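You operate a simulated robot arm through the tools that you are given. There is no shell and no other tool. Be economical: measure what you need, move in short steps, check, and stop when the job is done.

The job below is to be done with a simulated robot arm. You get a single attempt, and the scene is never put back.

## Task
Put things in order on the larder end of the side table. At the end: the red bag clip stands on top of the pastry; the pink sugar shaker stands on top of the baking paper; the white salt shaker stands where the red bag clip stood; the orange dressing mixer (jar) is on the white tea saucer; whatever was shut is shut again. Leave all else as you found it, and nothing knocked over.

Only the result counts: the job must be done as asked and must still hold three seconds after the hand-in. Knocking over, shifting, dropping, spilling or breaking anything else fails it.

## Robot
A 7-joint arm with a two-finger parallel gripper, fixed in place. Base frame: the origin is at the foot of the arm, x ahead of it, y to its left, z up; the work surface is at about z = 900. Lengths are in mm, angles in rad, forces in N, time in s.
With the tool pointing down near the work surface it reaches from about 240 to 680 mm from the base axis. Its first joint turns from -1.152 to 1.152 rad. Payload 2.4 kg.
Tool frame: the origin (TCP) lies between the finger pads and is the grasp point; the fingertips stand 30 mm ahead of it; z points along the fingers, y is the line along which they close. The gripper opens to 94 mm. The fingers are 28 mm wide and 10 mm thick; the gripper's body (50 by 96 mm) begins 55 mm behind the TCP.
Orientation is told as [roll, pitch, yaw] about the base's x, y, z axes, in that order, counted from this pose: with the fingers straight down and closing along the base's y, the tool's x points along the base's -x, its y along +y and its z along -z.

## Interface
- The arm moves only by the tool play_rows. Its argument "rows" is a list of rows, each a list of 7 numbers: the finger opening in mm, from 0 to 94, then the shift along the base's x, y, z in units of 150 mm (1.0 is 150 mm), then the turn, a rotation vector about the base's x, y, z in units of 120 degrees (1.0 is 120 degrees). In form: [[fingers, dx, dy, dz, wx, wy, wz], ...]. A call has 1 to 20 rows; each row is the pose to reach, as a shift and turn from the pose commanded when the call began. A call with a number of a shift or a turn outside -1 to 1 is refused whole. Each row takes 0.2 s and may step no farther than 50 mm and 0.15 rad from the row before; otherwise, or with a gripper value out of range, the whole call is refused. Where a pose cannot be reached the arm comes as near as it can. A force on the tool above 40 N (or 10 N above the force at the start of the call, whichever is more), or a blocked arm, ends the call early, and 0.2 s more pass. The fingers move at their own pace (about 153 mm/s each) and stop on an object; they squeeze with about 22 N. The grip force told is the motor's: it shows also when the fingers shut on nothing. Time passes only in rows, and 0.2 s behind the last, so rows that repeat a pose let the fingers close. It gives the time, the measured TCP pose, the force on the tool (base axes), the opening and the grip force at its end, in the units of the frame above (readings bear some noise).
- Cameras (640 x 400 px; columns grow to the right, rows downward): "scene" is fixed at [44.5, 489.3, 1432.3]; the picture's right is [-0.64, -0.77, 0.00], its down [-0.53, 0.44, -0.72] and it looks along [0.56, -0.46, -0.69] (base axes); focal length 310 px, centre (320, 200). "wrist" rides on the gripper at [76, 14, -103] in the tool frame; the picture's right is [-0.18, 0.98, 0.00], its down [-0.75, -0.14, -0.64] and it looks along [-0.63, -0.12, 0.77] (tool axes); focal length 243 px, centre (320, 200). There is no depth. A picture from a camera that has moved, and an enlarged one, comes with that camera's place and axes in the base frame and with its lens.
- get_image(camera): a new picture of that camera. No time passes.
- close_up(camera, box): a new picture of the part [left, top, right, bottom] of that camera's present view, enlarged. No time passes.
- job_done(): hands the job in; it is judged then, once.

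Work in short steps. Places have to be worked out from the pictures, the camera data and where the tool is seen: move nearer, look again, correct. Check each grasp and each placing, and mend what went wrong. You have 120 turns and 76 pictures in all, those below and enlarged ones among them. Open the gripper and draw the arm clear of the work before you hand the job in, unless the task says otherwise; then end with one line.

The tools are called after "Emit:" by a JSON object that holds its "name" and its "arguments". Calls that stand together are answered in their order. play_rows: Moves the arm, as the interface text tells. Its arguments: {"type":"object","properties":{"rows":{"type":"array","items":{"type":"array","items":{"type":"number"}}}},"required":["rows"]} The other tools are called the same way: get_image (camera) takes a picture; close_up (camera, box) takes an enlarged picture of a part of a camera's view; job_done () hands the job in.

At the start:

```text
time_s: 0.0
ee_pos: [284.9, 258.9, 1185.3]
tool_rot: [-0.001, 0.0, 0.0]
ft_force: [-1.4, 0.3, -0.1]
opening: 94.0
gripper_force: 0.0
```

scene: 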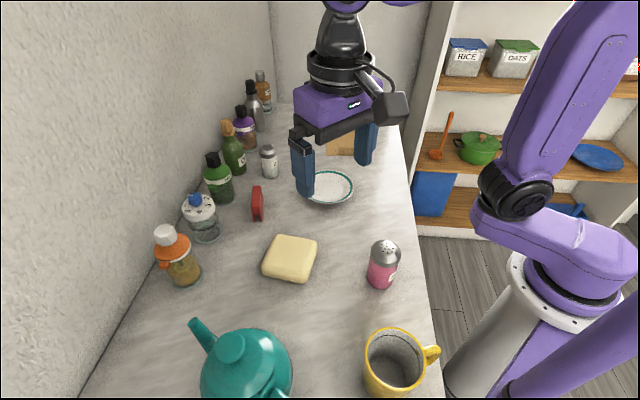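
wrist: 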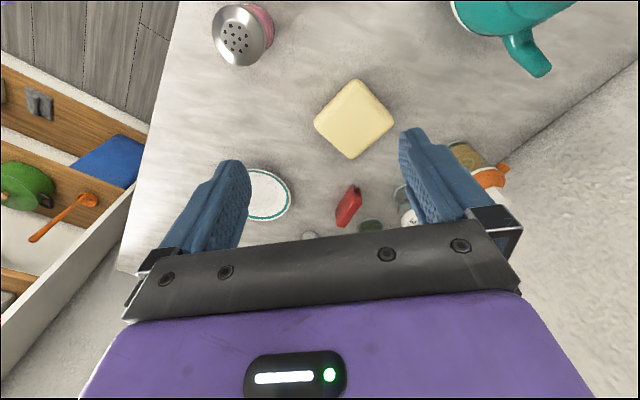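

The gripper hides part of the table in the first scene picture, so I'll enlarge the main areas before moving.

Emit:
{"name": "close_up", "arguments": {"camera": "scene", "box": [140, 60, 300, 160]}}

Emit:
{"name": "close_up", "arguments": {"camera": "scene", "box": [140, 140, 332, 300]}}

Emit:
{"name": "close_up", "arguments": {"camera": "scene", "box": [260, 80, 420, 220]}}

```text
4.00 times, centred on (220, 110) of scene
camera zoom: at [44.5, 489.3, 1432.3], right [-0.64, -0.77, 0.0], down [-0.53, 0.44, -0.72], along [0.56, -0.46, -0.69], focal length 1240 px, centre (720, 560)
```

zoom: 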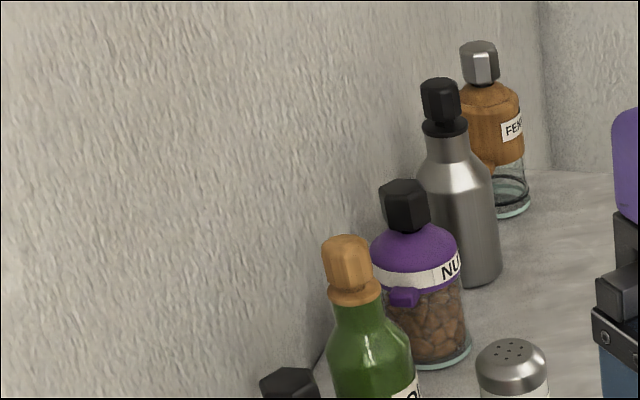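

```text
2.50 times, centred on (236, 220) of scene
camera zoom: at [44.5, 489.3, 1432.3], right [-0.64, -0.77, 0.0], down [-0.53, 0.44, -0.72], along [0.56, -0.46, -0.69], focal length 775 px, centre (530, 150)
```

zoom: 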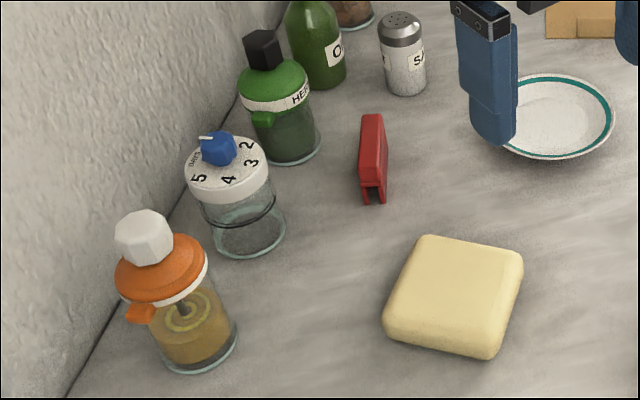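

```text
2.86 times, centred on (340, 150) of scene
camera zoom: at [44.5, 489.3, 1432.3], right [-0.64, -0.77, 0.0], down [-0.53, 0.44, -0.72], along [0.56, -0.46, -0.69], focal length 886 px, centre (263, 343)
```

zoom: 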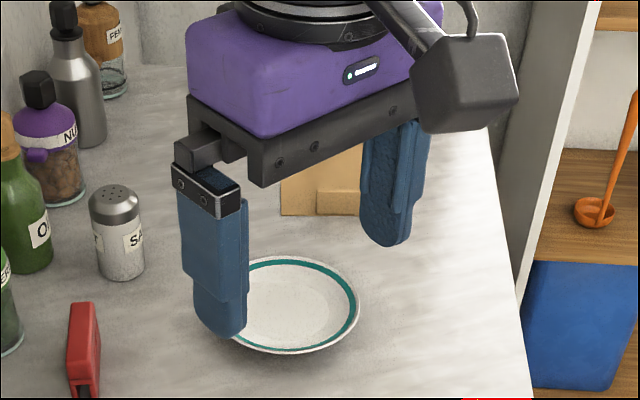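

The far brown item is hidden behind the gripper. I'll swing the hand toward -y at the same height, which is clear of everything, and look again.

Emit:
{"name": "play_rows", "arguments": {"rows": [[94, 0, -0.3, 0, 0, 0, 0], [94, 0, -0.6, 0, 0, 0, 0], [94, 0, -0.9, 0, 0, 0, 0], [94, 0, -1, 0, 0, 0, 0]]}}

Emit:
{"name": "get_image", "arguments": {"camera": "scene"}}

Emit:
{"name": "get_image", "arguments": {"camera": "wrist"}}

```text
time_s: 1.0
ee_pos: [286.0, 107.4, 1186.2]
tool_rot: [0.0, -0.001, 0.001]
ft_force: [-0.2, -0.1, 0.1]
opening: 93.9
gripper_force: 0.0
```

```text
70 pictures are left
```

scene: 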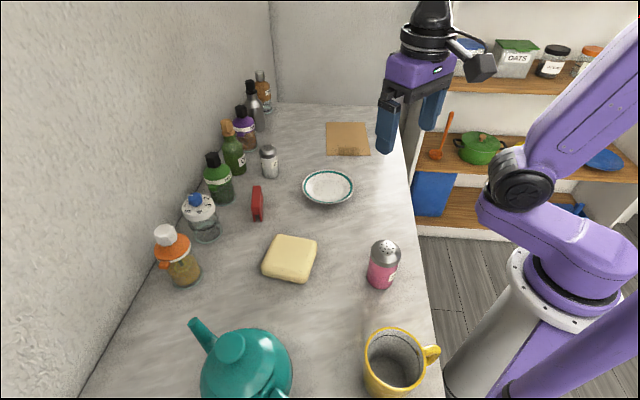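

```text
69 pictures are left
camera wrist: at [209.0, 122.5, 1288.1], right [0.18, 0.98, 0.0], down [0.75, -0.14, 0.64], along [0.63, -0.12, -0.77], focal length 243 px, centre (320, 200)
```

wrist: 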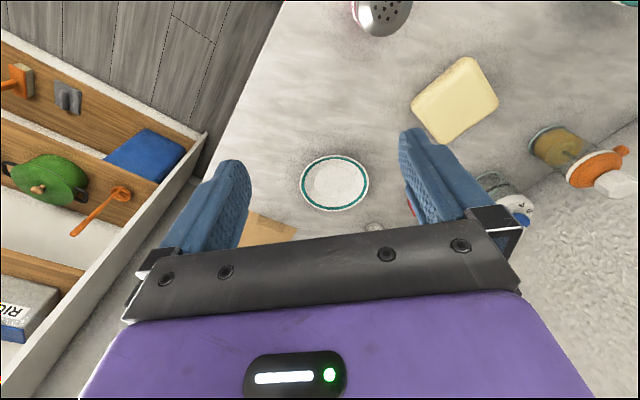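

Now the brown sheet is in view; it is probably the baking paper. I'll enlarge it, the shaker and the mixer to get heights and shapes.

Emit:
{"name": "close_up", "arguments": {"camera": "scene", "box": [240, 100, 400, 200]}}

Emit:
{"name": "close_up", "arguments": {"camera": "scene", "box": [240, 180, 420, 300]}}

Emit:
{"name": "close_up", "arguments": {"camera": "scene", "box": [140, 180, 270, 300]}}

```text
4.00 times, centred on (320, 150) of scene
camera zoom: at [44.5, 489.3, 1432.3], right [-0.64, -0.77, 0.0], down [-0.53, 0.44, -0.72], along [0.56, -0.46, -0.69], focal length 1240 px, centre (320, 400)
```

zoom: 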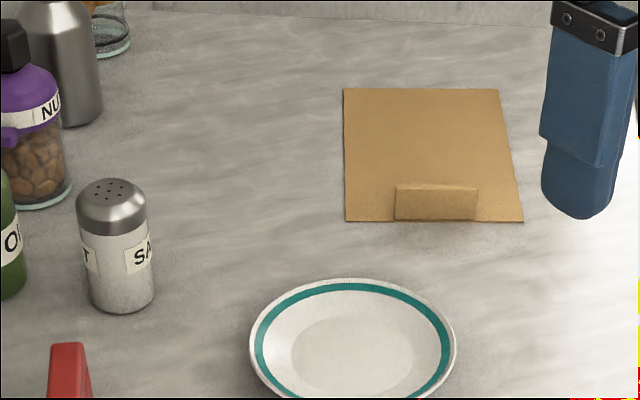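

```text
3.33 times, centred on (330, 240) of scene
camera zoom: at [44.5, 489.3, 1432.3], right [-0.64, -0.77, 0.0], down [-0.53, 0.44, -0.72], along [0.56, -0.46, -0.69], focal length 1033 px, centre (287, 67)
```

zoom: 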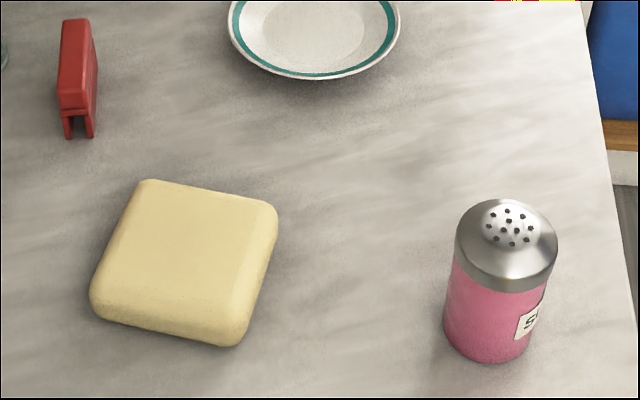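

```text
3.33 times, centred on (205, 240) of scene
camera zoom: at [44.5, 489.3, 1432.3], right [-0.64, -0.77, 0.0], down [-0.53, 0.44, -0.72], along [0.56, -0.46, -0.69], focal length 1033 px, centre (703, 67)
```

zoom: 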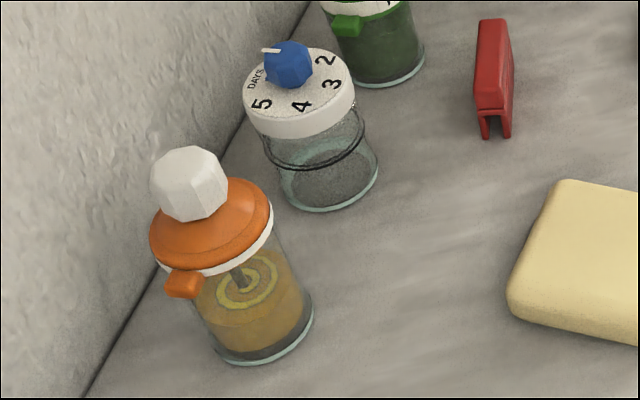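

Positions estimated from the scene camera (mm):

| Item | x | y | Notes |
|---|---|---|---|
| Mixer | 467 | 477 | about 145 tall, lid underside about 95 up |
| Clip | 524 | 287 | |
| Pastry block | 358 | 311 | |
| Salt | 634 | 179 | |
| Sugar | 219 | 196 | |
| Saucer | 497 | 84 | |
| Paper | 614 | -78 | |

I'll start with the mixer and grip its glass body with a tilted tool. First I yaw toward it and move over.

Emit:
{"name": "play_rows", "arguments": {"rows": [[94, 0, 0.2, 0, 0, 0, 0.061], [94, 0.05, 0.4, 0, 0, 0, 0.122], [94, 0.1, 0.6, 0, 0, 0, 0.183], [94, 0.15, 0.8, 0, 0, 0, 0.244], [94, 0.2, 1, 0, 0, 0, 0.305], [94, 0.2, 1, 0, 0, 0, 0.365]]}}

Emit:
{"name": "get_image", "arguments": {"camera": "wrist"}}

```text
time_s: 2.4
ee_pos: [316.8, 258.9, 1185.8]
tool_rot: [0.0, -0.001, 0.767]
ft_force: [0.7, 0.1, -0.2]
opening: 94.1
gripper_force: 0.0
```

```text
65 pictures are left
camera wrist: at [252.1, 216.8, 1287.6], right [-0.55, 0.84, 0.0], down [0.64, 0.42, 0.64], along [0.54, 0.35, -0.77], focal length 243 px, centre (320, 200)
```

wrist: 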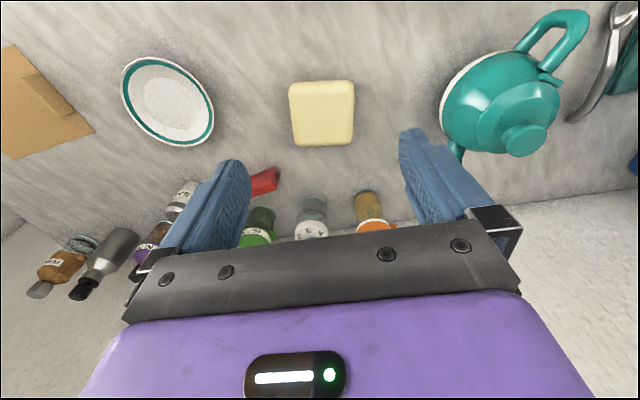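

The wrist view puts the mixer at about (471, 473), which agrees with the scene estimate. Next I tilt the tool 60° outward while staying back from the jar and above the table.

Emit:
{"name": "play_rows", "arguments": {"rows": [[94, 0.04, 0.1, -0.1, 0.049, -0.051, 0], [94, 0.08, 0.2, -0.2, 0.098, -0.102, 0], [94, 0.12, 0.3, -0.3, 0.147, -0.153, 0], [94, 0.16, 0.4, -0.4, 0.196, -0.204, 0], [94, 0.2, 0.5, -0.5, 0.245, -0.255, 0], [94, 0.24, 0.6, -0.6, 0.294, -0.306, 0], [94, 0.287, 0.7, -0.7, 0.345, -0.36, 0]]}}

Emit:
{"name": "get_image", "arguments": {"camera": "wrist"}}

Emit:
{"name": "get_image", "arguments": {"camera": "scene"}}

```text
refused: row 7 steps farther than a row can; nothing moved
```

```text
64 pictures are left
camera wrist: at [252.1, 216.8, 1287.6], right [-0.55, 0.84, 0.0], down [0.64, 0.42, 0.64], along [0.54, 0.35, -0.77], focal length 243 px, centre (320, 200)
```

wrist: 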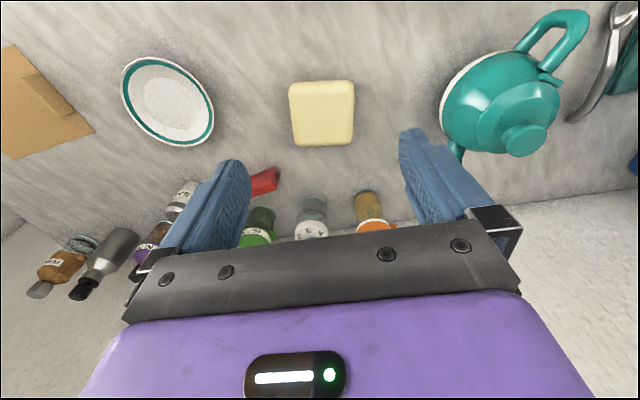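

```text
63 pictures are left
```

scene: 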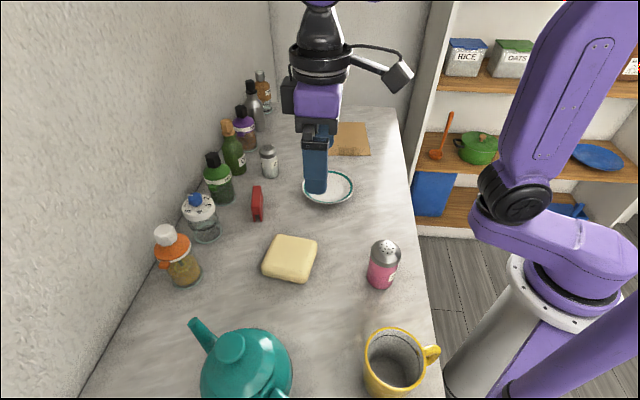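

The call was refused because the last row stepped too far. I'll repeat the same move in smaller, even steps.

Emit:
{"name": "play_rows", "arguments": {"rows": [[94, 0.036, 0.0875, -0.0875, 0.043, -0.045, 0], [94, 0.072, 0.175, -0.175, 0.086, -0.09, 0], [94, 0.108, 0.2625, -0.2625, 0.129, -0.135, 0], [94, 0.144, 0.35, -0.35, 0.172, -0.18, 0], [94, 0.18, 0.4375, -0.4375, 0.215, -0.225, 0], [94, 0.216, 0.525, -0.525, 0.258, -0.27, 0], [94, 0.252, 0.6125, -0.6125, 0.301, -0.315, 0], [94, 0.287, 0.7, -0.7, 0.345, -0.36, 0]]}}

```text
time_s: 4.2
ee_pos: [356.7, 364.5, 1080.2]
tool_rot: [-0.003, -1.046, 0.769]
ft_force: [0.3, -0.3, 0.0]
opening: 94.2
gripper_force: 0.0
```

The tilt was reached. I'll check both views.

Emit:
{"name": "get_image", "arguments": {"camera": "wrist"}}

Emit:
{"name": "get_image", "arguments": {"camera": "scene"}}

```text
62 pictures are left
camera wrist: at [255.9, 286.6, 1065.6], right [-0.61, 0.77, 0.16], down [-0.03, -0.22, 0.97], along [0.79, 0.59, 0.16], focal length 243 px, centre (320, 200)
```

wrist: 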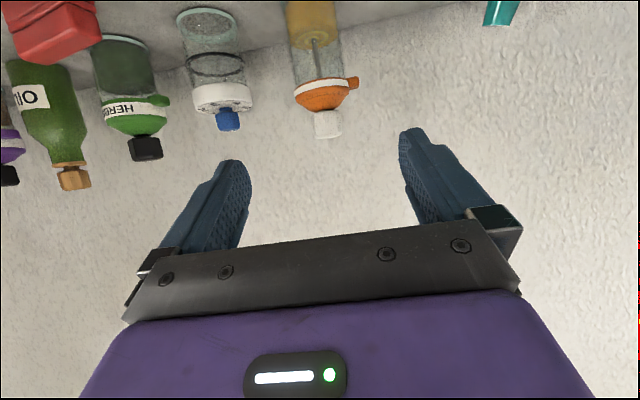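

```text
61 pictures are left
```

scene: 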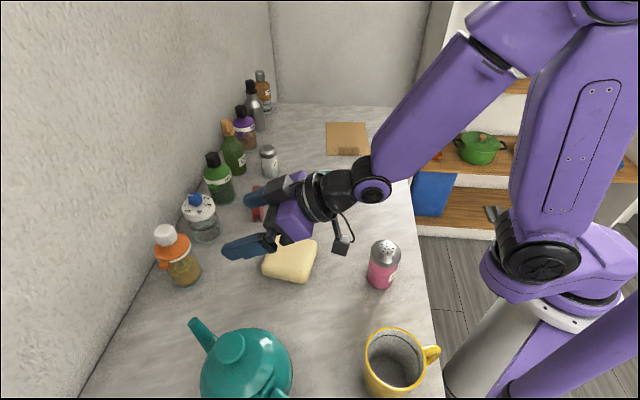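

The mixer is centred near (468, 473), with its knob top at z≈1044 and lid underside at about 994. I'll move to a pre-grasp point 80 mm back along the tool axis, then advance slowly until the TCP is about 12 mm short of the jar axis at z=970.

Emit:
{"name": "play_rows", "arguments": {"rows": [[94, 0.116, 0.116, -0.156, 0, 0, 0], [94, 0.232, 0.232, -0.312, 0, 0, 0], [94, 0.347, 0.347, -0.467, 0, 0, 0], [94, 0.43, 0.427, -0.533, 0, 0, 0]]}}

Emit:
{"name": "get_image", "arguments": {"camera": "wrist"}}

Emit:
{"name": "close_up", "arguments": {"camera": "scene", "box": [140, 160, 340, 300]}}

```text
time_s: 5.2
ee_pos: [421.5, 425.3, 999.3]
tool_rot: [-0.002, -1.044, 0.767]
ft_force: [0.5, 0.0, -0.2]
opening: 94.2
gripper_force: 0.1
```

```text
60 pictures are left
camera wrist: at [318.6, 348.0, 984.5], right [-0.61, 0.77, 0.16], down [-0.03, -0.22, 0.97], along [0.79, 0.59, 0.16], focal length 243 px, centre (320, 200)
```

wrist: 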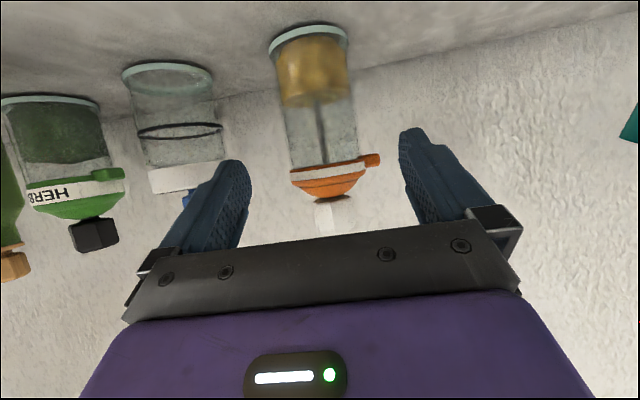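

```text
2.86 times, centred on (240, 230) of scene
camera zoom: at [44.5, 489.3, 1432.3], right [-0.64, -0.77, 0.0], down [-0.53, 0.44, -0.72], along [0.56, -0.46, -0.69], focal length 886 px, centre (549, 114)
```

zoom: 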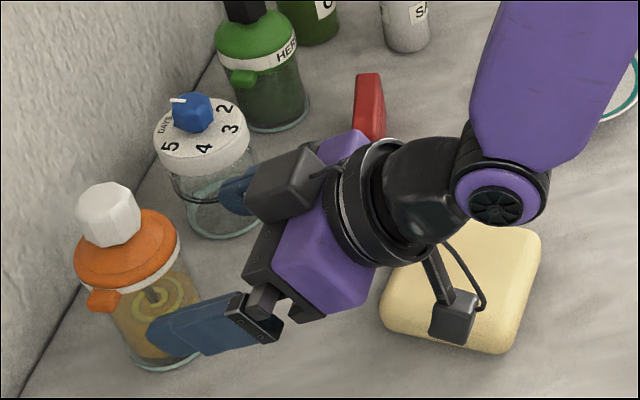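

The jar lies between the fingers laterally, to within about 2 mm. I'll advance the remaining 60 mm in small steps.

Emit:
{"name": "play_rows", "arguments": {"rows": [[94, 0.08, 0.083, -0.065, 0, 0, 0], [94, 0.16, 0.166, -0.13, 0, 0, 0], [94, 0.25, 0.26, -0.195, 0, 0, 0]]}}

Emit:
{"name": "get_image", "arguments": {"camera": "wrist"}}

Emit:
{"name": "close_up", "arguments": {"camera": "scene", "box": [140, 160, 340, 300]}}

```text
time_s: 6.0
ee_pos: [460.5, 465.8, 970.4]
tool_rot: [-0.002, -1.043, 0.766]
ft_force: [0.6, -1.1, -0.2]
opening: 94.2
gripper_force: 0.1
```

```text
58 pictures are left
camera wrist: at [358.0, 387.7, 956.3], right [-0.61, 0.77, 0.16], down [-0.03, -0.22, 0.97], along [0.79, 0.59, 0.16], focal length 243 px, centre (320, 200)
```

wrist: 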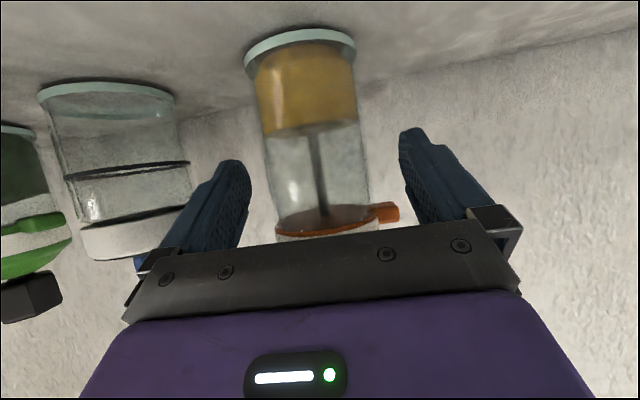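

```text
2.86 times, centred on (240, 230) of scene
camera zoom: at [44.5, 489.3, 1432.3], right [-0.64, -0.77, 0.0], down [-0.53, 0.44, -0.72], along [0.56, -0.46, -0.69], focal length 886 px, centre (549, 114)
```

zoom: 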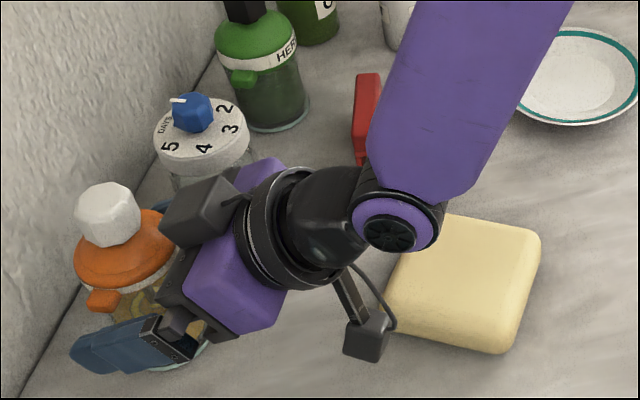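

The jar sits between the fingers, and the lid tab is close above the +y finger. I'll lower 8 mm so that finger clears the tab, then close on the glass.

Emit:
{"name": "play_rows", "arguments": {"rows": [[94, 0, 0, -0.053, 0, 0, 0], [70, 0, 0, -0.053, 0, 0, 0], [50, 0, 0, -0.053, 0, 0, 0], [50, 0, 0, -0.053, 0, 0, 0]]}}

Emit:
{"name": "get_image", "arguments": {"camera": "wrist"}}

```text
time_s: 7.0
ee_pos: [460.6, 467.5, 963.5]
tool_rot: [0.0, -1.044, 0.764]
ft_force: [-0.6, -0.1, 0.5]
opening: 60.4
gripper_force: 21.9
```

```text
56 pictures are left
camera wrist: at [358.7, 388.5, 948.3], right [-0.61, 0.77, 0.16], down [-0.03, -0.22, 0.97], along [0.79, 0.59, 0.16], focal length 243 px, centre (320, 200)
```

wrist: 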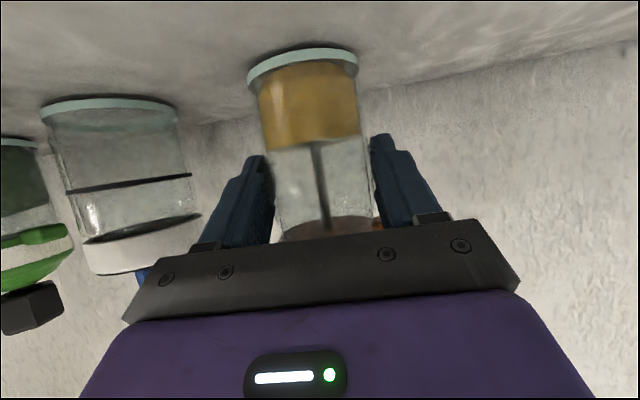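

The grip is firm at 60.4 mm and 22 N on the glass. I'll lift straight up 120 mm and check.

Emit:
{"name": "play_rows", "arguments": {"rows": [[40, 0, 0, 0.1, 0, 0, 0], [40, 0, 0, 0.25, 0, 0, 0], [40, 0, 0, 0.45, 0, 0, 0], [40, 0, 0, 0.65, 0, 0, 0], [40, 0, 0, 0.8, 0, 0, 0]]}}

Emit:
{"name": "get_image", "arguments": {"camera": "scene"}}

Emit:
{"name": "get_image", "arguments": {"camera": "wrist"}}

```text
time_s: 8.2
ee_pos: [462.2, 465.4, 1080.1]
tool_rot: [0.001, -1.043, 0.765]
ft_force: [-0.1, -0.1, -1.5]
opening: 60.5
gripper_force: 21.6
```

```text
55 pictures are left
```

scene: 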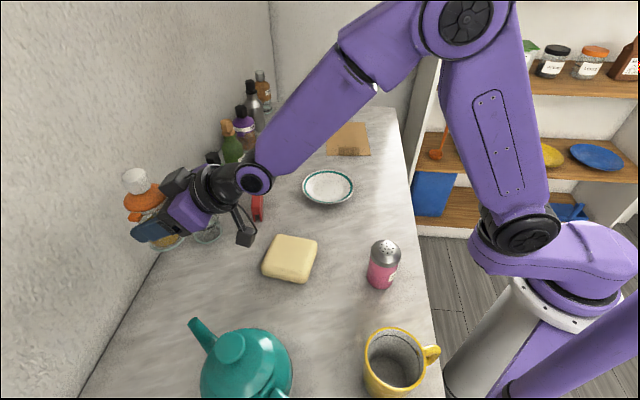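

```text
54 pictures are left
camera wrist: at [359.6, 388.0, 1066.5], right [-0.61, 0.77, 0.16], down [-0.03, -0.22, 0.97], along [0.79, 0.59, 0.16], focal length 243 px, centre (320, 200)
```

wrist: 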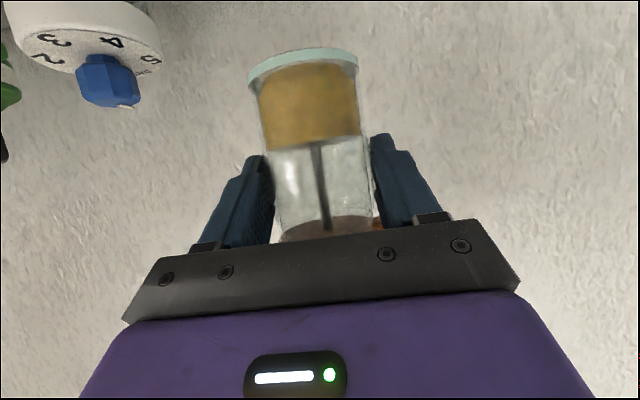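

The jar is held securely and upright. I'll draw it inward away from the wall at height, then turn and carry it toward the saucer.

Emit:
{"name": "play_rows", "arguments": {"rows": [[40, -0.18, -0.19, 0.05, 0, 0, 0], [40, -0.36, -0.38, 0.1, 0, 0, 0], [40, -0.53, -0.57, 0.13, 0, 0, 0], [40, -0.5, -0.78, 0.13, 0, 0, -0.06], [40, -0.45, -0.99, 0.13, 0, 0, -0.12]]}}

Emit:
{"name": "play_rows", "arguments": {"rows": [[40, 0, -0.2, 0, 0, 0, -0.055], [40, 0, -0.4, 0, 0, 0, -0.11], [40, 0, -0.6, 0, 0, 0, -0.165], [40, 0, -0.8, 0, 0, 0, -0.165], [40, 0, -1, 0, 0, 0, -0.165], [40, 0, -1, 0, 0, 0, -0.165]]}}

Emit:
{"name": "get_image", "arguments": {"camera": "scene"}}

```text
time_s: 9.4
ee_pos: [393.7, 318.2, 1100.3]
tool_rot: [-0.002, -1.045, 0.513]
ft_force: [-0.3, -0.1, -2.2]
opening: 60.3
gripper_force: 22.0
```

```text
time_s: 10.8
ee_pos: [418.7, 171.0, 1113.2]
tool_rot: [0.0, -1.043, 0.167]
ft_force: [0.7, -0.1, -1.3]
opening: 60.2
gripper_force: 21.7
out of reach, approached as far as the arm can: row 2, 3, 4, 5, 6
```

```text
53 pictures are left
```

scene: 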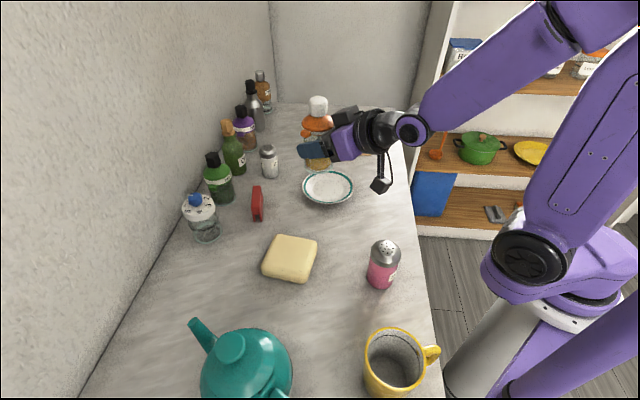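

The tilted pose is limited at short radius, but the jar is fine. I'll move out above the saucer, estimated centre (485, 96), staying well above it, and then measure.

Emit:
{"name": "play_rows", "arguments": {"rows": [[40, 0.2, -0.12, 0, 0, 0, 0], [40, 0.4, -0.3, 0, 0, 0, 0], [40, 0.52, -0.49, -0.1, 0, 0, 0], [40, 0.52, -0.49, -0.2, 0, 0, 0], [40, 0.52, -0.49, -0.2, 0, 0, 0]]}}

Emit:
{"name": "get_image", "arguments": {"camera": "wrist"}}

Emit:
{"name": "close_up", "arguments": {"camera": "scene", "box": [240, 80, 420, 220]}}

```text
time_s: 12.0
ee_pos: [494.5, 96.3, 1083.8]
tool_rot: [-0.001, -1.044, 0.168]
ft_force: [0.7, -0.6, -2.0]
opening: 59.7
gripper_force: 21.4
```

```text
52 pictures are left
camera wrist: at [367.1, 89.3, 1069.7], right [-0.07, 0.98, 0.16], down [-0.15, -0.17, 0.97], along [0.99, 0.05, 0.16], focal length 243 px, centre (320, 200)
```

wrist: 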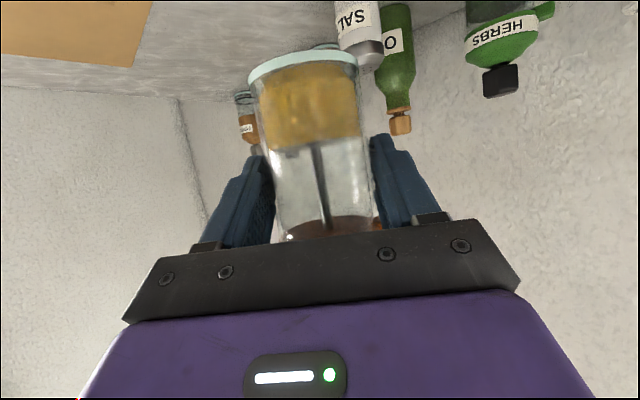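

```text
2.86 times, centred on (330, 150) of scene
camera zoom: at [44.6, 489.3, 1432.3], right [-0.64, -0.77, 0.0], down [-0.53, 0.44, -0.72], along [0.56, -0.46, -0.69], focal length 886 px, centre (291, 343)
```

zoom: 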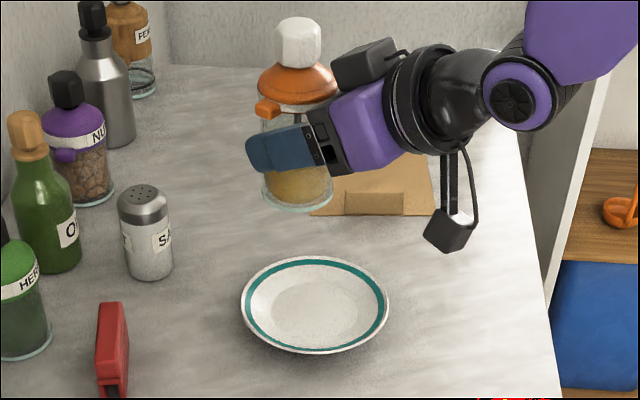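

The jar hovers slightly beyond the saucer. I'll shift 24 mm inward and lower it to about 40 mm over the saucer, then compare the two in pixels.

Emit:
{"name": "play_rows", "arguments": {"rows": [[40, -0.08, 0, -0.15, 0, 0, 0], [40, -0.16, 0, -0.3, 0, 0, 0], [40, -0.16, 0, -0.5, 0, 0, 0], [40, -0.16, 0, -0.5, 0, 0, 0]]}}

Emit:
{"name": "close_up", "arguments": {"camera": "scene", "box": [260, 100, 420, 220]}}

Emit:
{"name": "get_image", "arguments": {"camera": "wrist"}}

```text
time_s: 13.0
ee_pos: [472.2, 96.7, 1009.2]
tool_rot: [-0.003, -1.046, 0.169]
ft_force: [0.3, -0.2, -1.4]
opening: 59.7
gripper_force: 21.2
```

```text
3.33 times, centred on (340, 160) of scene
camera zoom: at [44.6, 489.3, 1432.3], right [-0.64, -0.77, 0.0], down [-0.53, 0.44, -0.72], along [0.56, -0.46, -0.69], focal length 1033 px, centre (253, 333)
```

zoom: 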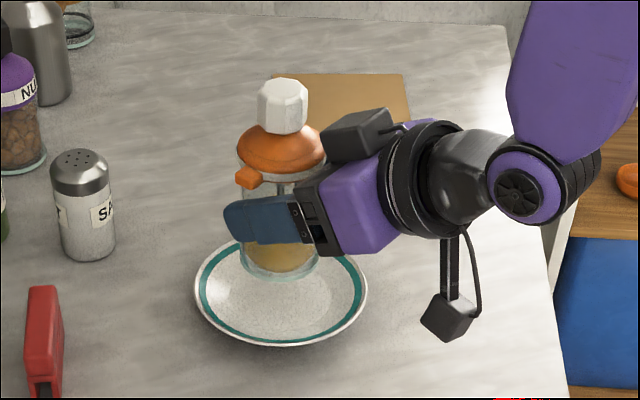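

```text
49 pictures are left
camera wrist: at [344.2, 89.7, 994.8], right [-0.07, 0.98, 0.16], down [-0.15, -0.17, 0.97], along [0.99, 0.05, 0.16], focal length 243 px, centre (320, 200)
```

wrist: 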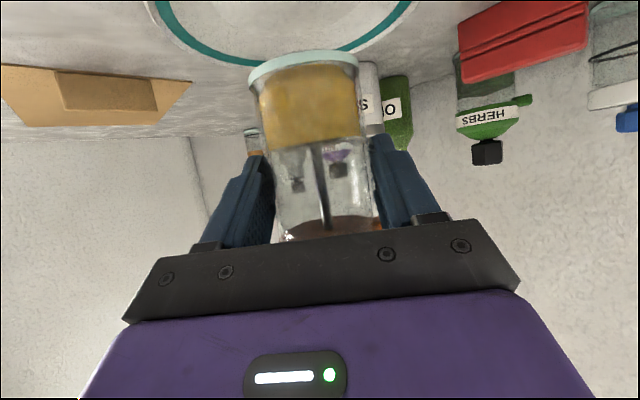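

In the scene view the jar lines up with the saucer centre to within about 2 mm. I'll lower 28 mm, then continue in small steps while watching the force.

Emit:
{"name": "play_rows", "arguments": {"rows": [[40, 0, 0, -0.07, 0, 0, 0], [40, 0, 0, -0.13, 0, 0, 0], [40, 0, 0, -0.187, 0, 0, 0], [40, 0, 0, -0.2, 0, 0, 0]]}}

Emit:
{"name": "close_up", "arguments": {"camera": "scene", "box": [260, 100, 420, 220]}}

```text
time_s: 14.0
ee_pos: [471.4, 98.1, 978.8]
tool_rot: [-0.003, -1.043, 0.168]
ft_force: [0.3, 0.5, -3.0]
opening: 59.9
gripper_force: 22.3
```

```text
3.33 times, centred on (340, 160) of scene
camera zoom: at [44.6, 489.3, 1432.3], right [-0.64, -0.77, 0.0], down [-0.53, 0.44, -0.72], along [0.56, -0.46, -0.69], focal length 1033 px, centre (253, 333)
```

zoom: 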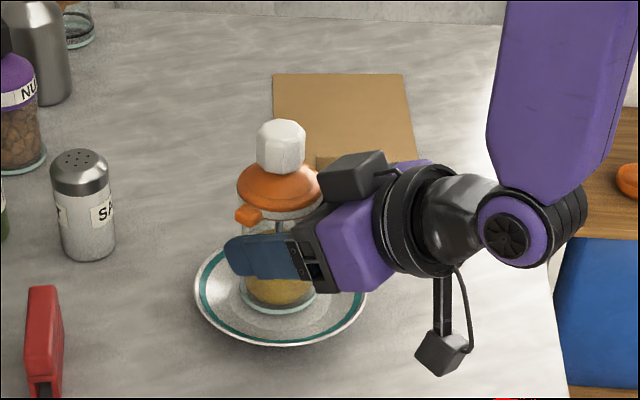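

The jar is centred, with its base at about z≈915. I'll lower in 2 mm steps.

Emit:
{"name": "play_rows", "arguments": {"rows": [[40, 0, 0, -0.013, 0, 0, 0], [40, 0, 0, -0.027, 0, 0, 0], [40, 0, 0, -0.04, 0, 0, 0]]}}

```text
time_s: 14.8
ee_pos: [473.1, 96.8, 973.4]
tool_rot: [-0.004, -1.05, 0.17]
ft_force: [-5.5, -0.6, 16.8]
opening: 59.7
gripper_force: 22.3
```

Contact: 17 N upward at TCP z≈973.5. I'll ease up 1 mm and open the fingers.

Emit:
{"name": "play_rows", "arguments": {"rows": [[40, 0, 0, 0.008, 0, 0, 0], [40, 0, 0, 0.008, 0, 0, 0]]}}

```text
time_s: 15.4
ee_pos: [472.6, 97.0, 973.2]
tool_rot: [-0.003, -1.046, 0.167]
ft_force: [-0.2, -2.2, 11.5]
opening: 59.1
gripper_force: 22.1
```

Emit:
{"name": "play_rows", "arguments": {"rows": [[40, 0, 0, 0.006, 0, 0, 0], [66, 0, 0, 0.006, 0, 0, 0], [80, 0, 0, 0.006, 0, 0, 0], [94, 0, 0, 0.006, 0, 0, 0], [94, 0, 0, 0.006, 0, 0, 0]]}}

Emit:
{"name": "close_up", "arguments": {"camera": "scene", "box": [260, 100, 420, 220]}}

Emit:
{"name": "get_image", "arguments": {"camera": "wrist"}}

```text
time_s: 16.6
ee_pos: [472.4, 98.3, 972.7]
tool_rot: [-0.001, -1.045, 0.167]
ft_force: [-0.7, 0.1, 0.2]
opening: 94.0
gripper_force: 0.0
```

```text
3.33 times, centred on (340, 160) of scene
camera zoom: at [44.5, 489.3, 1432.3], right [-0.64, -0.77, 0.0], down [-0.53, 0.44, -0.72], along [0.56, -0.46, -0.69], focal length 1033 px, centre (253, 333)
```

zoom: 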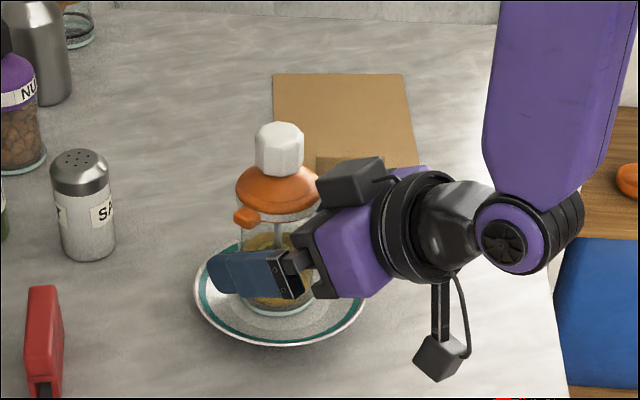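

```text
46 pictures are left
camera wrist: at [344.9, 90.4, 959.2], right [-0.07, 0.98, 0.16], down [-0.15, -0.17, 0.97], along [0.99, 0.05, 0.16], focal length 243 px, centre (320, 200)
```

wrist: 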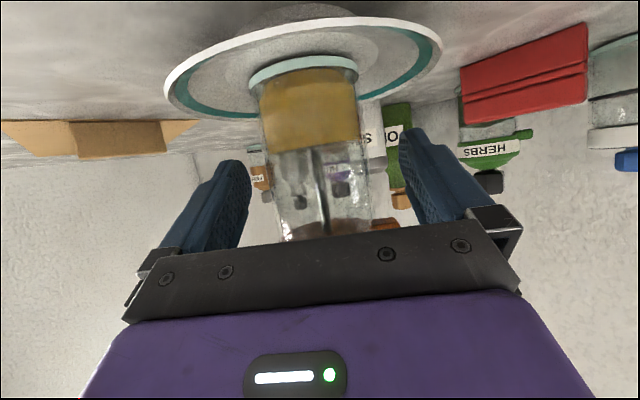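

The jar stands upright on the saucer. The gripper body is well inward of the lid, so I'll back off 28 mm along the tool axis first. After a check I'll go straight up.

Emit:
{"name": "play_rows", "arguments": {"rows": [[94, -0.05, -0.009, 0.03, 0, 0, 0], [94, -0.1, -0.018, 0.06, 0, 0, 0], [94, -0.16, -0.028, 0.094, 0, 0, 0]]}}

Emit:
{"name": "get_image", "arguments": {"camera": "wrist"}}

```text
time_s: 17.4
ee_pos: [449.0, 91.9, 989.1]
tool_rot: [-0.002, -1.046, 0.166]
ft_force: [-0.1, -0.2, -0.2]
opening: 94.0
gripper_force: 0.0
```

```text
45 pictures are left
camera wrist: at [321.3, 85.4, 974.3], right [-0.07, 0.98, 0.16], down [-0.15, -0.17, 0.97], along [0.99, 0.05, 0.16], focal length 243 px, centre (320, 200)
```

wrist: 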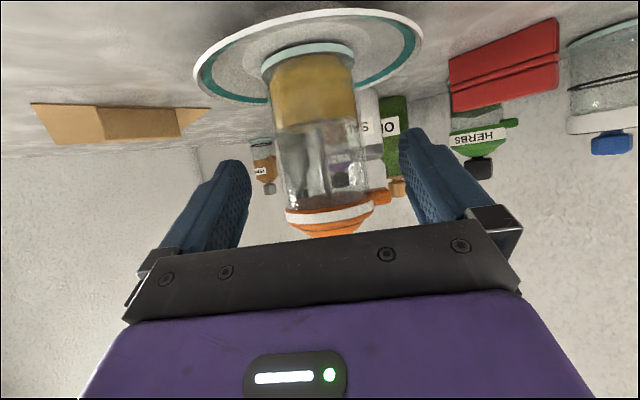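

It cleared without clipping. Now straight up 80 mm, with the fingers passing wide of the lid.

Emit:
{"name": "play_rows", "arguments": {"rows": [[94, 0, 0, 0.13, 0, 0, 0], [94, 0, 0, 0.3, 0, 0, 0], [94, 0, 0, 0.55, 0, 0, 0]]}}

Emit:
{"name": "get_image", "arguments": {"camera": "scene"}}

```text
time_s: 18.2
ee_pos: [448.3, 91.7, 1070.8]
tool_rot: [0.001, -1.042, 0.165]
ft_force: [-0.7, 0.1, -0.9]
opening: 94.1
gripper_force: 0.0
```

```text
44 pictures are left
```

scene: 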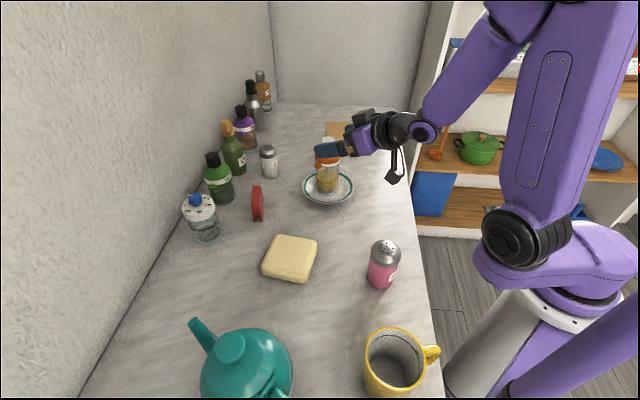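

The fingertips are level with the knob top, so I'll rise further, then untilt to vertical and move toward the clip.

Emit:
{"name": "play_rows", "arguments": {"rows": [[94, 0, 0, 0.2, 0, 0, 0], [94, 0, 0, 0.45, 0, 0, 0], [94, 0, 0.1, 0.5, -0.0104, 0.0616, 0], [94, 0, 0.25, 0.5, -0.0208, 0.1233, 0], [94, 0, 0.4, 0.5, -0.0311, 0.1849, 0], [94, 0, 0.55, 0.5, -0.0415, 0.2465, 0], [94, 0, 0.7, 0.5, -0.0519, 0.3081, 0], [94, 0, 0.85, 0.5, -0.0622, 0.3698, 0], [94, 0, 1, 0.5, -0.0726, 0.4314, 0], [94, 0, 1, 0.5, -0.083, 0.493, 0]]}}

Emit:
{"name": "get_image", "arguments": {"camera": "wrist"}}

```text
time_s: 20.4
ee_pos: [447.5, 241.8, 1146.3]
tool_rot: [0.001, 0.004, 0.166]
ft_force: [-0.1, -0.2, 0.5]
opening: 94.2
gripper_force: 0.0
out of reach, approached as far as the arm can: row 3, 4
```

```text
43 pictures are left
camera wrist: at [369.9, 244.4, 1249.5], right [0.02, 1.0, 0.0], down [0.77, -0.01, 0.64], along [0.64, -0.01, -0.77], focal length 243 px, centre (320, 200)
```

wrist: 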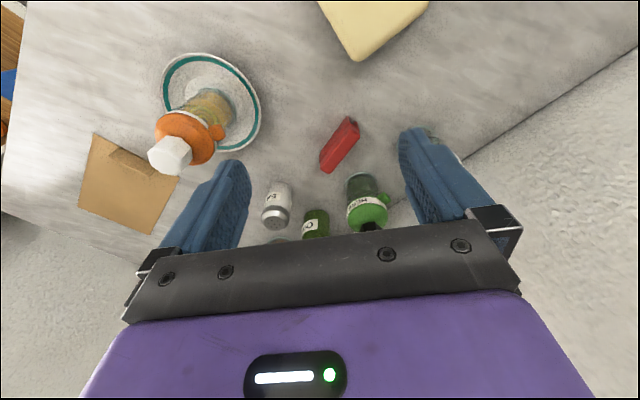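

I need a closer look at the clip, pastry edge and salt shaker in this wrist view.

Emit:
{"name": "close_up", "arguments": {"camera": "wrist", "box": [240, 80, 400, 240]}}

```text
2.50 times, centred on (320, 160) of wrist
camera zoom: at [369.9, 244.4, 1249.5], right [0.02, 1.0, 0.0], down [0.77, -0.01, 0.64], along [0.64, -0.01, -0.77], focal length 606 px, centre (320, 300)
```

zoom: 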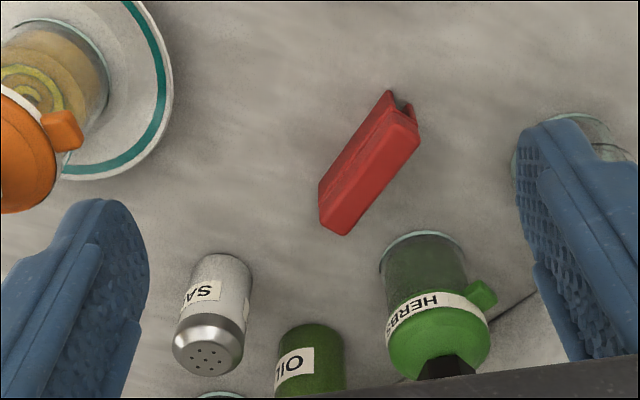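

I estimate the clip's centre at (542, 268), about 80 mm long along -31°, roughly 37 mm high and 17 mm thick. I'll move above it, yawed to close across its thickness, and verify before descending.

Emit:
{"name": "play_rows", "arguments": {"rows": [[94, 0.126, 0.035, -0.128, 0, 0, -0.0675], [80, 0.252, 0.07, -0.256, 0, 0, -0.135], [70, 0.378, 0.105, -0.384, 0, 0, -0.2026], [60, 0.504, 0.14, -0.512, 0, 0, -0.27], [60, 0.63, 0.175, -0.64, 0, 0, -0.3376], [60, 0.63, 0.175, -0.64, 0, 0, -0.3376]]}}

Emit:
{"name": "get_image", "arguments": {"camera": "wrist"}}

Emit:
{"name": "close_up", "arguments": {"camera": "scene", "box": [180, 120, 340, 240]}}

```text
time_s: 21.8
ee_pos: [544.2, 266.6, 1047.9]
tool_rot: [-0.001, 0.002, -0.542]
ft_force: [0.7, 0.5, 0.3]
opening: 60.0
gripper_force: 0.0
```

```text
41 pictures are left
camera wrist: at [485.3, 318.9, 1151.9], right [0.66, 0.75, 0.0], down [0.57, -0.51, 0.64], along [0.48, -0.43, -0.77], focal length 243 px, centre (320, 200)
```

wrist: 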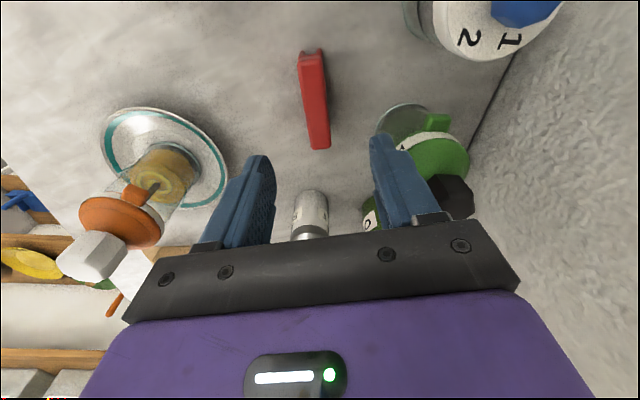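

```text
3.33 times, centred on (260, 180) of scene
camera zoom: at [44.6, 489.3, 1432.3], right [-0.64, -0.77, 0.0], down [-0.53, 0.44, -0.72], along [0.56, -0.46, -0.69], focal length 1033 px, centre (520, 267)
```

zoom: 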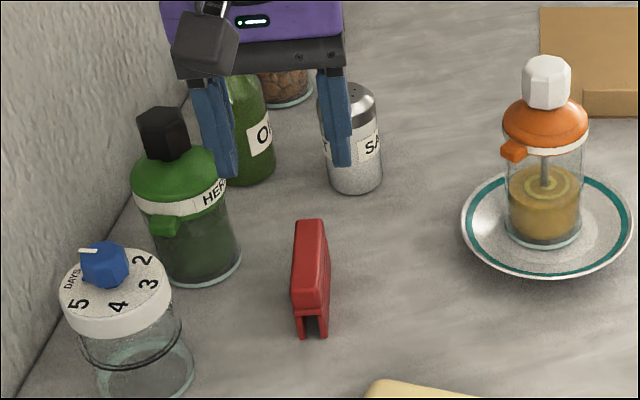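

Fine estimate from here: centre about (538, 268), direction about -34°. I'll apply a small yaw and position correction and descend to TCP z≈937, which puts the tips about 7 mm above the table.

Emit:
{"name": "play_rows", "arguments": {"rows": [[50, -0.02, 0.005, -0.2, 0, 0, -0.0287], [46, -0.035, 0.01, -0.45, 0, 0, -0.0287], [46, -0.035, 0.01, -0.6, 0, 0, -0.0287], [46, -0.035, 0.01, -0.68, 0, 0, -0.0287], [46, -0.035, 0.01, -0.74, 0, 0, -0.0287]]}}

Emit:
{"name": "get_image", "arguments": {"camera": "wrist"}}

Emit:
{"name": "close_up", "arguments": {"camera": "scene", "box": [180, 120, 340, 240]}}

```text
time_s: 23.0
ee_pos: [537.1, 270.2, 940.6]
tool_rot: [0.001, 0.003, -0.602]
ft_force: [1.0, 0.2, 0.8]
opening: 46.0
gripper_force: 0.0
```

```text
39 pictures are left
camera wrist: at [482.0, 323.8, 1042.1], right [0.71, 0.71, 0.0], down [0.54, -0.54, 0.64], along [0.45, -0.45, -0.77], focal length 243 px, centre (320, 200)
```

wrist: 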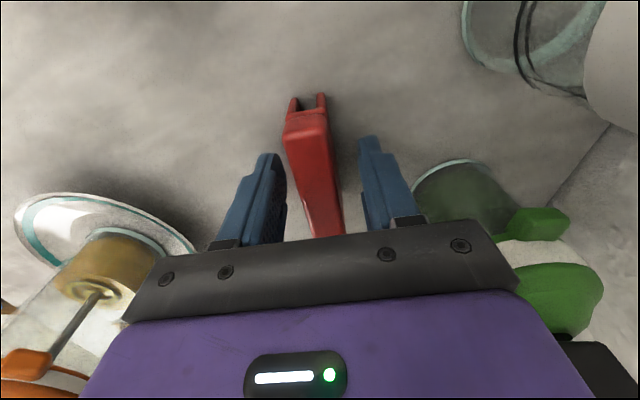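

```text
3.33 times, centred on (260, 180) of scene
camera zoom: at [44.6, 489.3, 1432.3], right [-0.64, -0.77, 0.0], down [-0.53, 0.44, -0.72], along [0.56, -0.46, -0.69], focal length 1033 px, centre (520, 267)
```

zoom: 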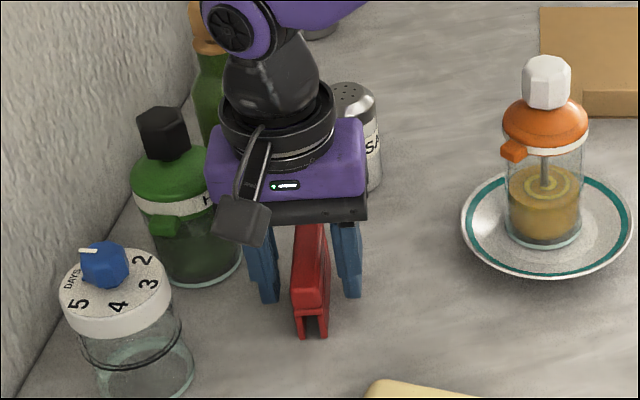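

The clip lies between the fingers and is nearly parallel to them, with its near end at (506, 290), so the grip is about central. I'll lower 4 mm and close.

Emit:
{"name": "play_rows", "arguments": {"rows": [[46, 0, 0, -0.027, 0, 0, 0], [25, 0, 0, -0.027, 0, 0, 0], [5, 0, 0, -0.027, 0, 0, 0], [5, 0, 0, -0.027, 0, 0, 0]]}}

Emit:
{"name": "play_rows", "arguments": {"rows": [[5, 0, 0, 0.05, 0, 0, 0], [5, 0, 0, 0.2, 0, 0, 0], [5, 0, 0, 0.45, 0, 0, 0], [5, 0, 0, 0.7, 0, 0, 0], [5, 0, 0, 0.9, 0, 0, 0]]}}

Emit:
{"name": "get_image", "arguments": {"camera": "wrist"}}

Emit:
{"name": "get_image", "arguments": {"camera": "scene"}}

```text
time_s: 24.0
ee_pos: [537.0, 269.9, 935.1]
tool_rot: [0.0, 0.002, -0.601]
ft_force: [-0.8, 0.1, 0.6]
opening: 23.5
gripper_force: 22.0
```

```text
time_s: 25.2
ee_pos: [538.1, 270.1, 1070.5]
tool_rot: [0.001, 0.005, -0.601]
ft_force: [0.4, 0.0, -1.2]
opening: 23.3
gripper_force: 21.7
```

```text
37 pictures are left
camera wrist: at [483.3, 324.4, 1173.6], right [0.71, 0.71, 0.0], down [0.54, -0.54, 0.64], along [0.45, -0.45, -0.77], focal length 243 px, centre (320, 200)
```

wrist: 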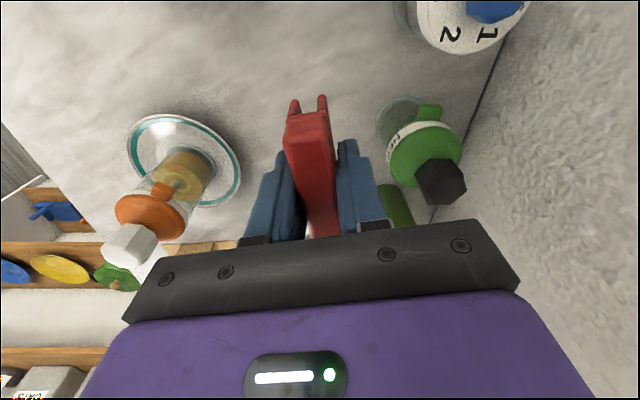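

```text
36 pictures are left
```

scene: 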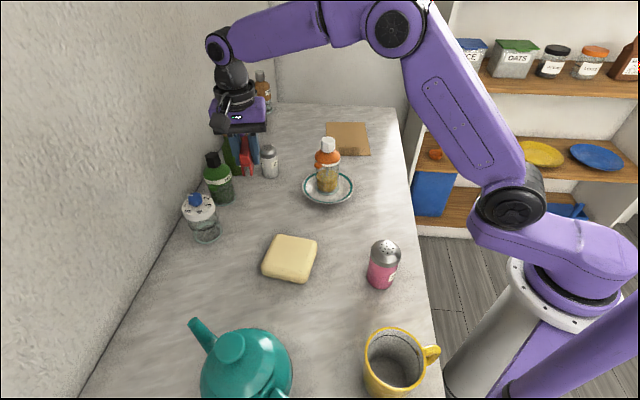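

The clip is held across 23 mm of thickness. I'll carry it toward the pastry block, estimated at (359, 297) with a top of about 92 mm square, and turn it to lie along the diagonal.

Emit:
{"name": "play_rows", "arguments": {"rows": [[5, -0.3, 0.03, 0.1, 0, 0, 0.047], [5, -0.6, 0.08, 0.2, 0, 0, 0.094], [5, -0.85, 0.14, 0.2, 0, 0, 0.14], [5, -1, 0.18, 0.2, 0, 0, 0.186], [5, -1, 0.18, 0.2, 0, 0, 0.186]]}}

Emit:
{"name": "get_image", "arguments": {"camera": "wrist"}}

Emit:
{"name": "close_up", "arguments": {"camera": "scene", "box": [200, 180, 360, 300]}}

```text
time_s: 26.4
ee_pos: [388.5, 296.8, 1101.2]
tool_rot: [0.0, 0.004, -0.21]
ft_force: [-0.1, 0.0, 0.2]
opening: 23.3
gripper_force: 21.6
```

```text
35 pictures are left
camera wrist: at [316.8, 326.9, 1204.2], right [0.38, 0.92, 0.0], down [0.71, -0.29, 0.64], along [0.59, -0.25, -0.77], focal length 243 px, centre (320, 200)
```

wrist: 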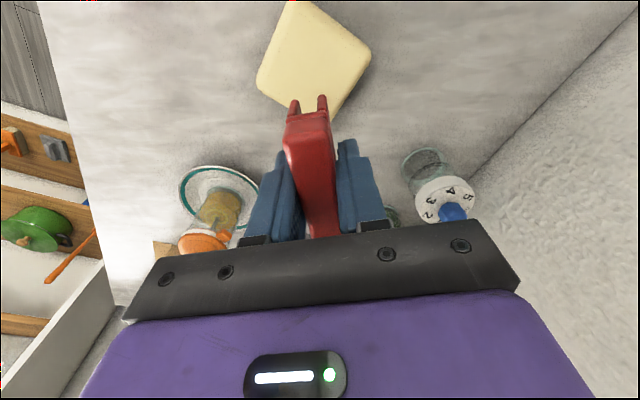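

```text
3.33 times, centred on (280, 240) of scene
camera zoom: at [44.5, 489.3, 1432.3], right [-0.64, -0.77, 0.0], down [-0.53, 0.44, -0.72], along [0.56, -0.46, -0.69], focal length 1033 px, centre (453, 67)
```

zoom: 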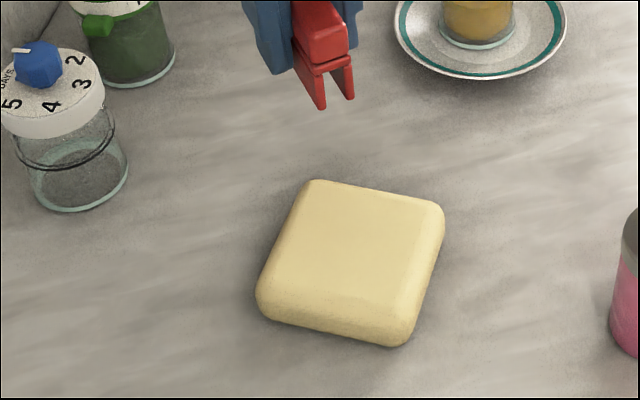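

The pastry centre measures (360, 299) here, which agrees with earlier. I'll move above it and lower until the clip is about 30 mm over its expected top at z≈932.

Emit:
{"name": "play_rows", "arguments": {"rows": [[5, -0.1, 0.007, -0.1, 0, 0, 0], [5, -0.193, 0.015, -0.3, 0, 0, 0], [5, -0.193, 0.015, -0.5, 0, 0, 0], [5, -0.193, 0.015, -0.68, 0, 0, 0], [5, -0.193, 0.015, -0.68, 0, 0, 0]]}}

Emit:
{"name": "close_up", "arguments": {"camera": "scene", "box": [200, 180, 360, 300]}}

```text
time_s: 27.6
ee_pos: [359.1, 298.8, 998.1]
tool_rot: [0.0, 0.002, -0.211]
ft_force: [0.2, -0.1, -0.3]
opening: 23.5
gripper_force: 22.4
```

```text
3.33 times, centred on (280, 240) of scene
camera zoom: at [44.6, 489.3, 1432.3], right [-0.64, -0.77, 0.0], down [-0.53, 0.44, -0.72], along [0.56, -0.46, -0.69], focal length 1033 px, centre (453, 67)
```

zoom: 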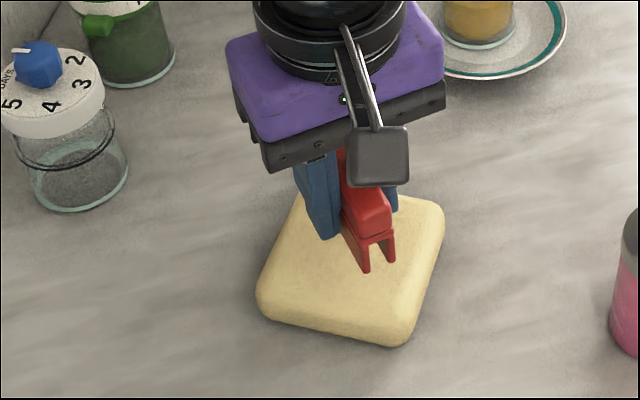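

The clip hovers over the block, about 4 mm short of centre in x. I'll correct that and lower, slowing down for contact.

Emit:
{"name": "play_rows", "arguments": {"rows": [[5, 0.027, -0.007, -0.05, 0, 0, 0], [5, 0.027, -0.007, -0.1, 0, 0, 0], [5, 0.027, -0.007, -0.14, 0, 0, 0], [5, 0.027, -0.007, -0.16, 0, 0, 0]]}}

Emit:
{"name": "close_up", "arguments": {"camera": "scene", "box": [200, 180, 360, 300]}}

```text
time_s: 28.6
ee_pos: [363.4, 299.0, 973.3]
tool_rot: [0.0, 0.005, -0.211]
ft_force: [0.3, 0.4, -1.0]
opening: 23.4
gripper_force: 21.7
```

```text
3.33 times, centred on (280, 240) of scene
camera zoom: at [44.6, 489.3, 1432.3], right [-0.64, -0.77, 0.0], down [-0.53, 0.44, -0.72], along [0.56, -0.46, -0.69], focal length 1033 px, centre (453, 67)
```

zoom: 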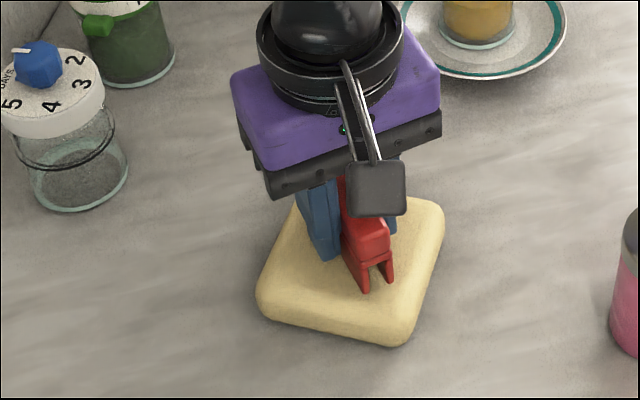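

Close to contact now. I'll lower in 1.5–2 mm steps and watch the force.

Emit:
{"name": "play_rows", "arguments": {"rows": [[5, 0, 0, -0.013, 0, 0, 0], [5, 0, 0, -0.026, 0, 0, 0]]}}

```text
time_s: 29.2
ee_pos: [362.8, 298.3, 971.0]
tool_rot: [0.0, 0.005, -0.21]
ft_force: [0.3, -1.3, 0.1]
opening: 23.2
gripper_force: 21.4
```

Emit:
{"name": "play_rows", "arguments": {"rows": [[5, 0, 0, -0.013, 0, 0, 0], [5, 0, 0, -0.026, 0, 0, 0]]}}

```text
time_s: 29.8
ee_pos: [363.5, 299.6, 967.5]
tool_rot: [0.001, 0.003, -0.209]
ft_force: [-1.6, -2.4, 19.9]
opening: 23.5
gripper_force: 21.7
```

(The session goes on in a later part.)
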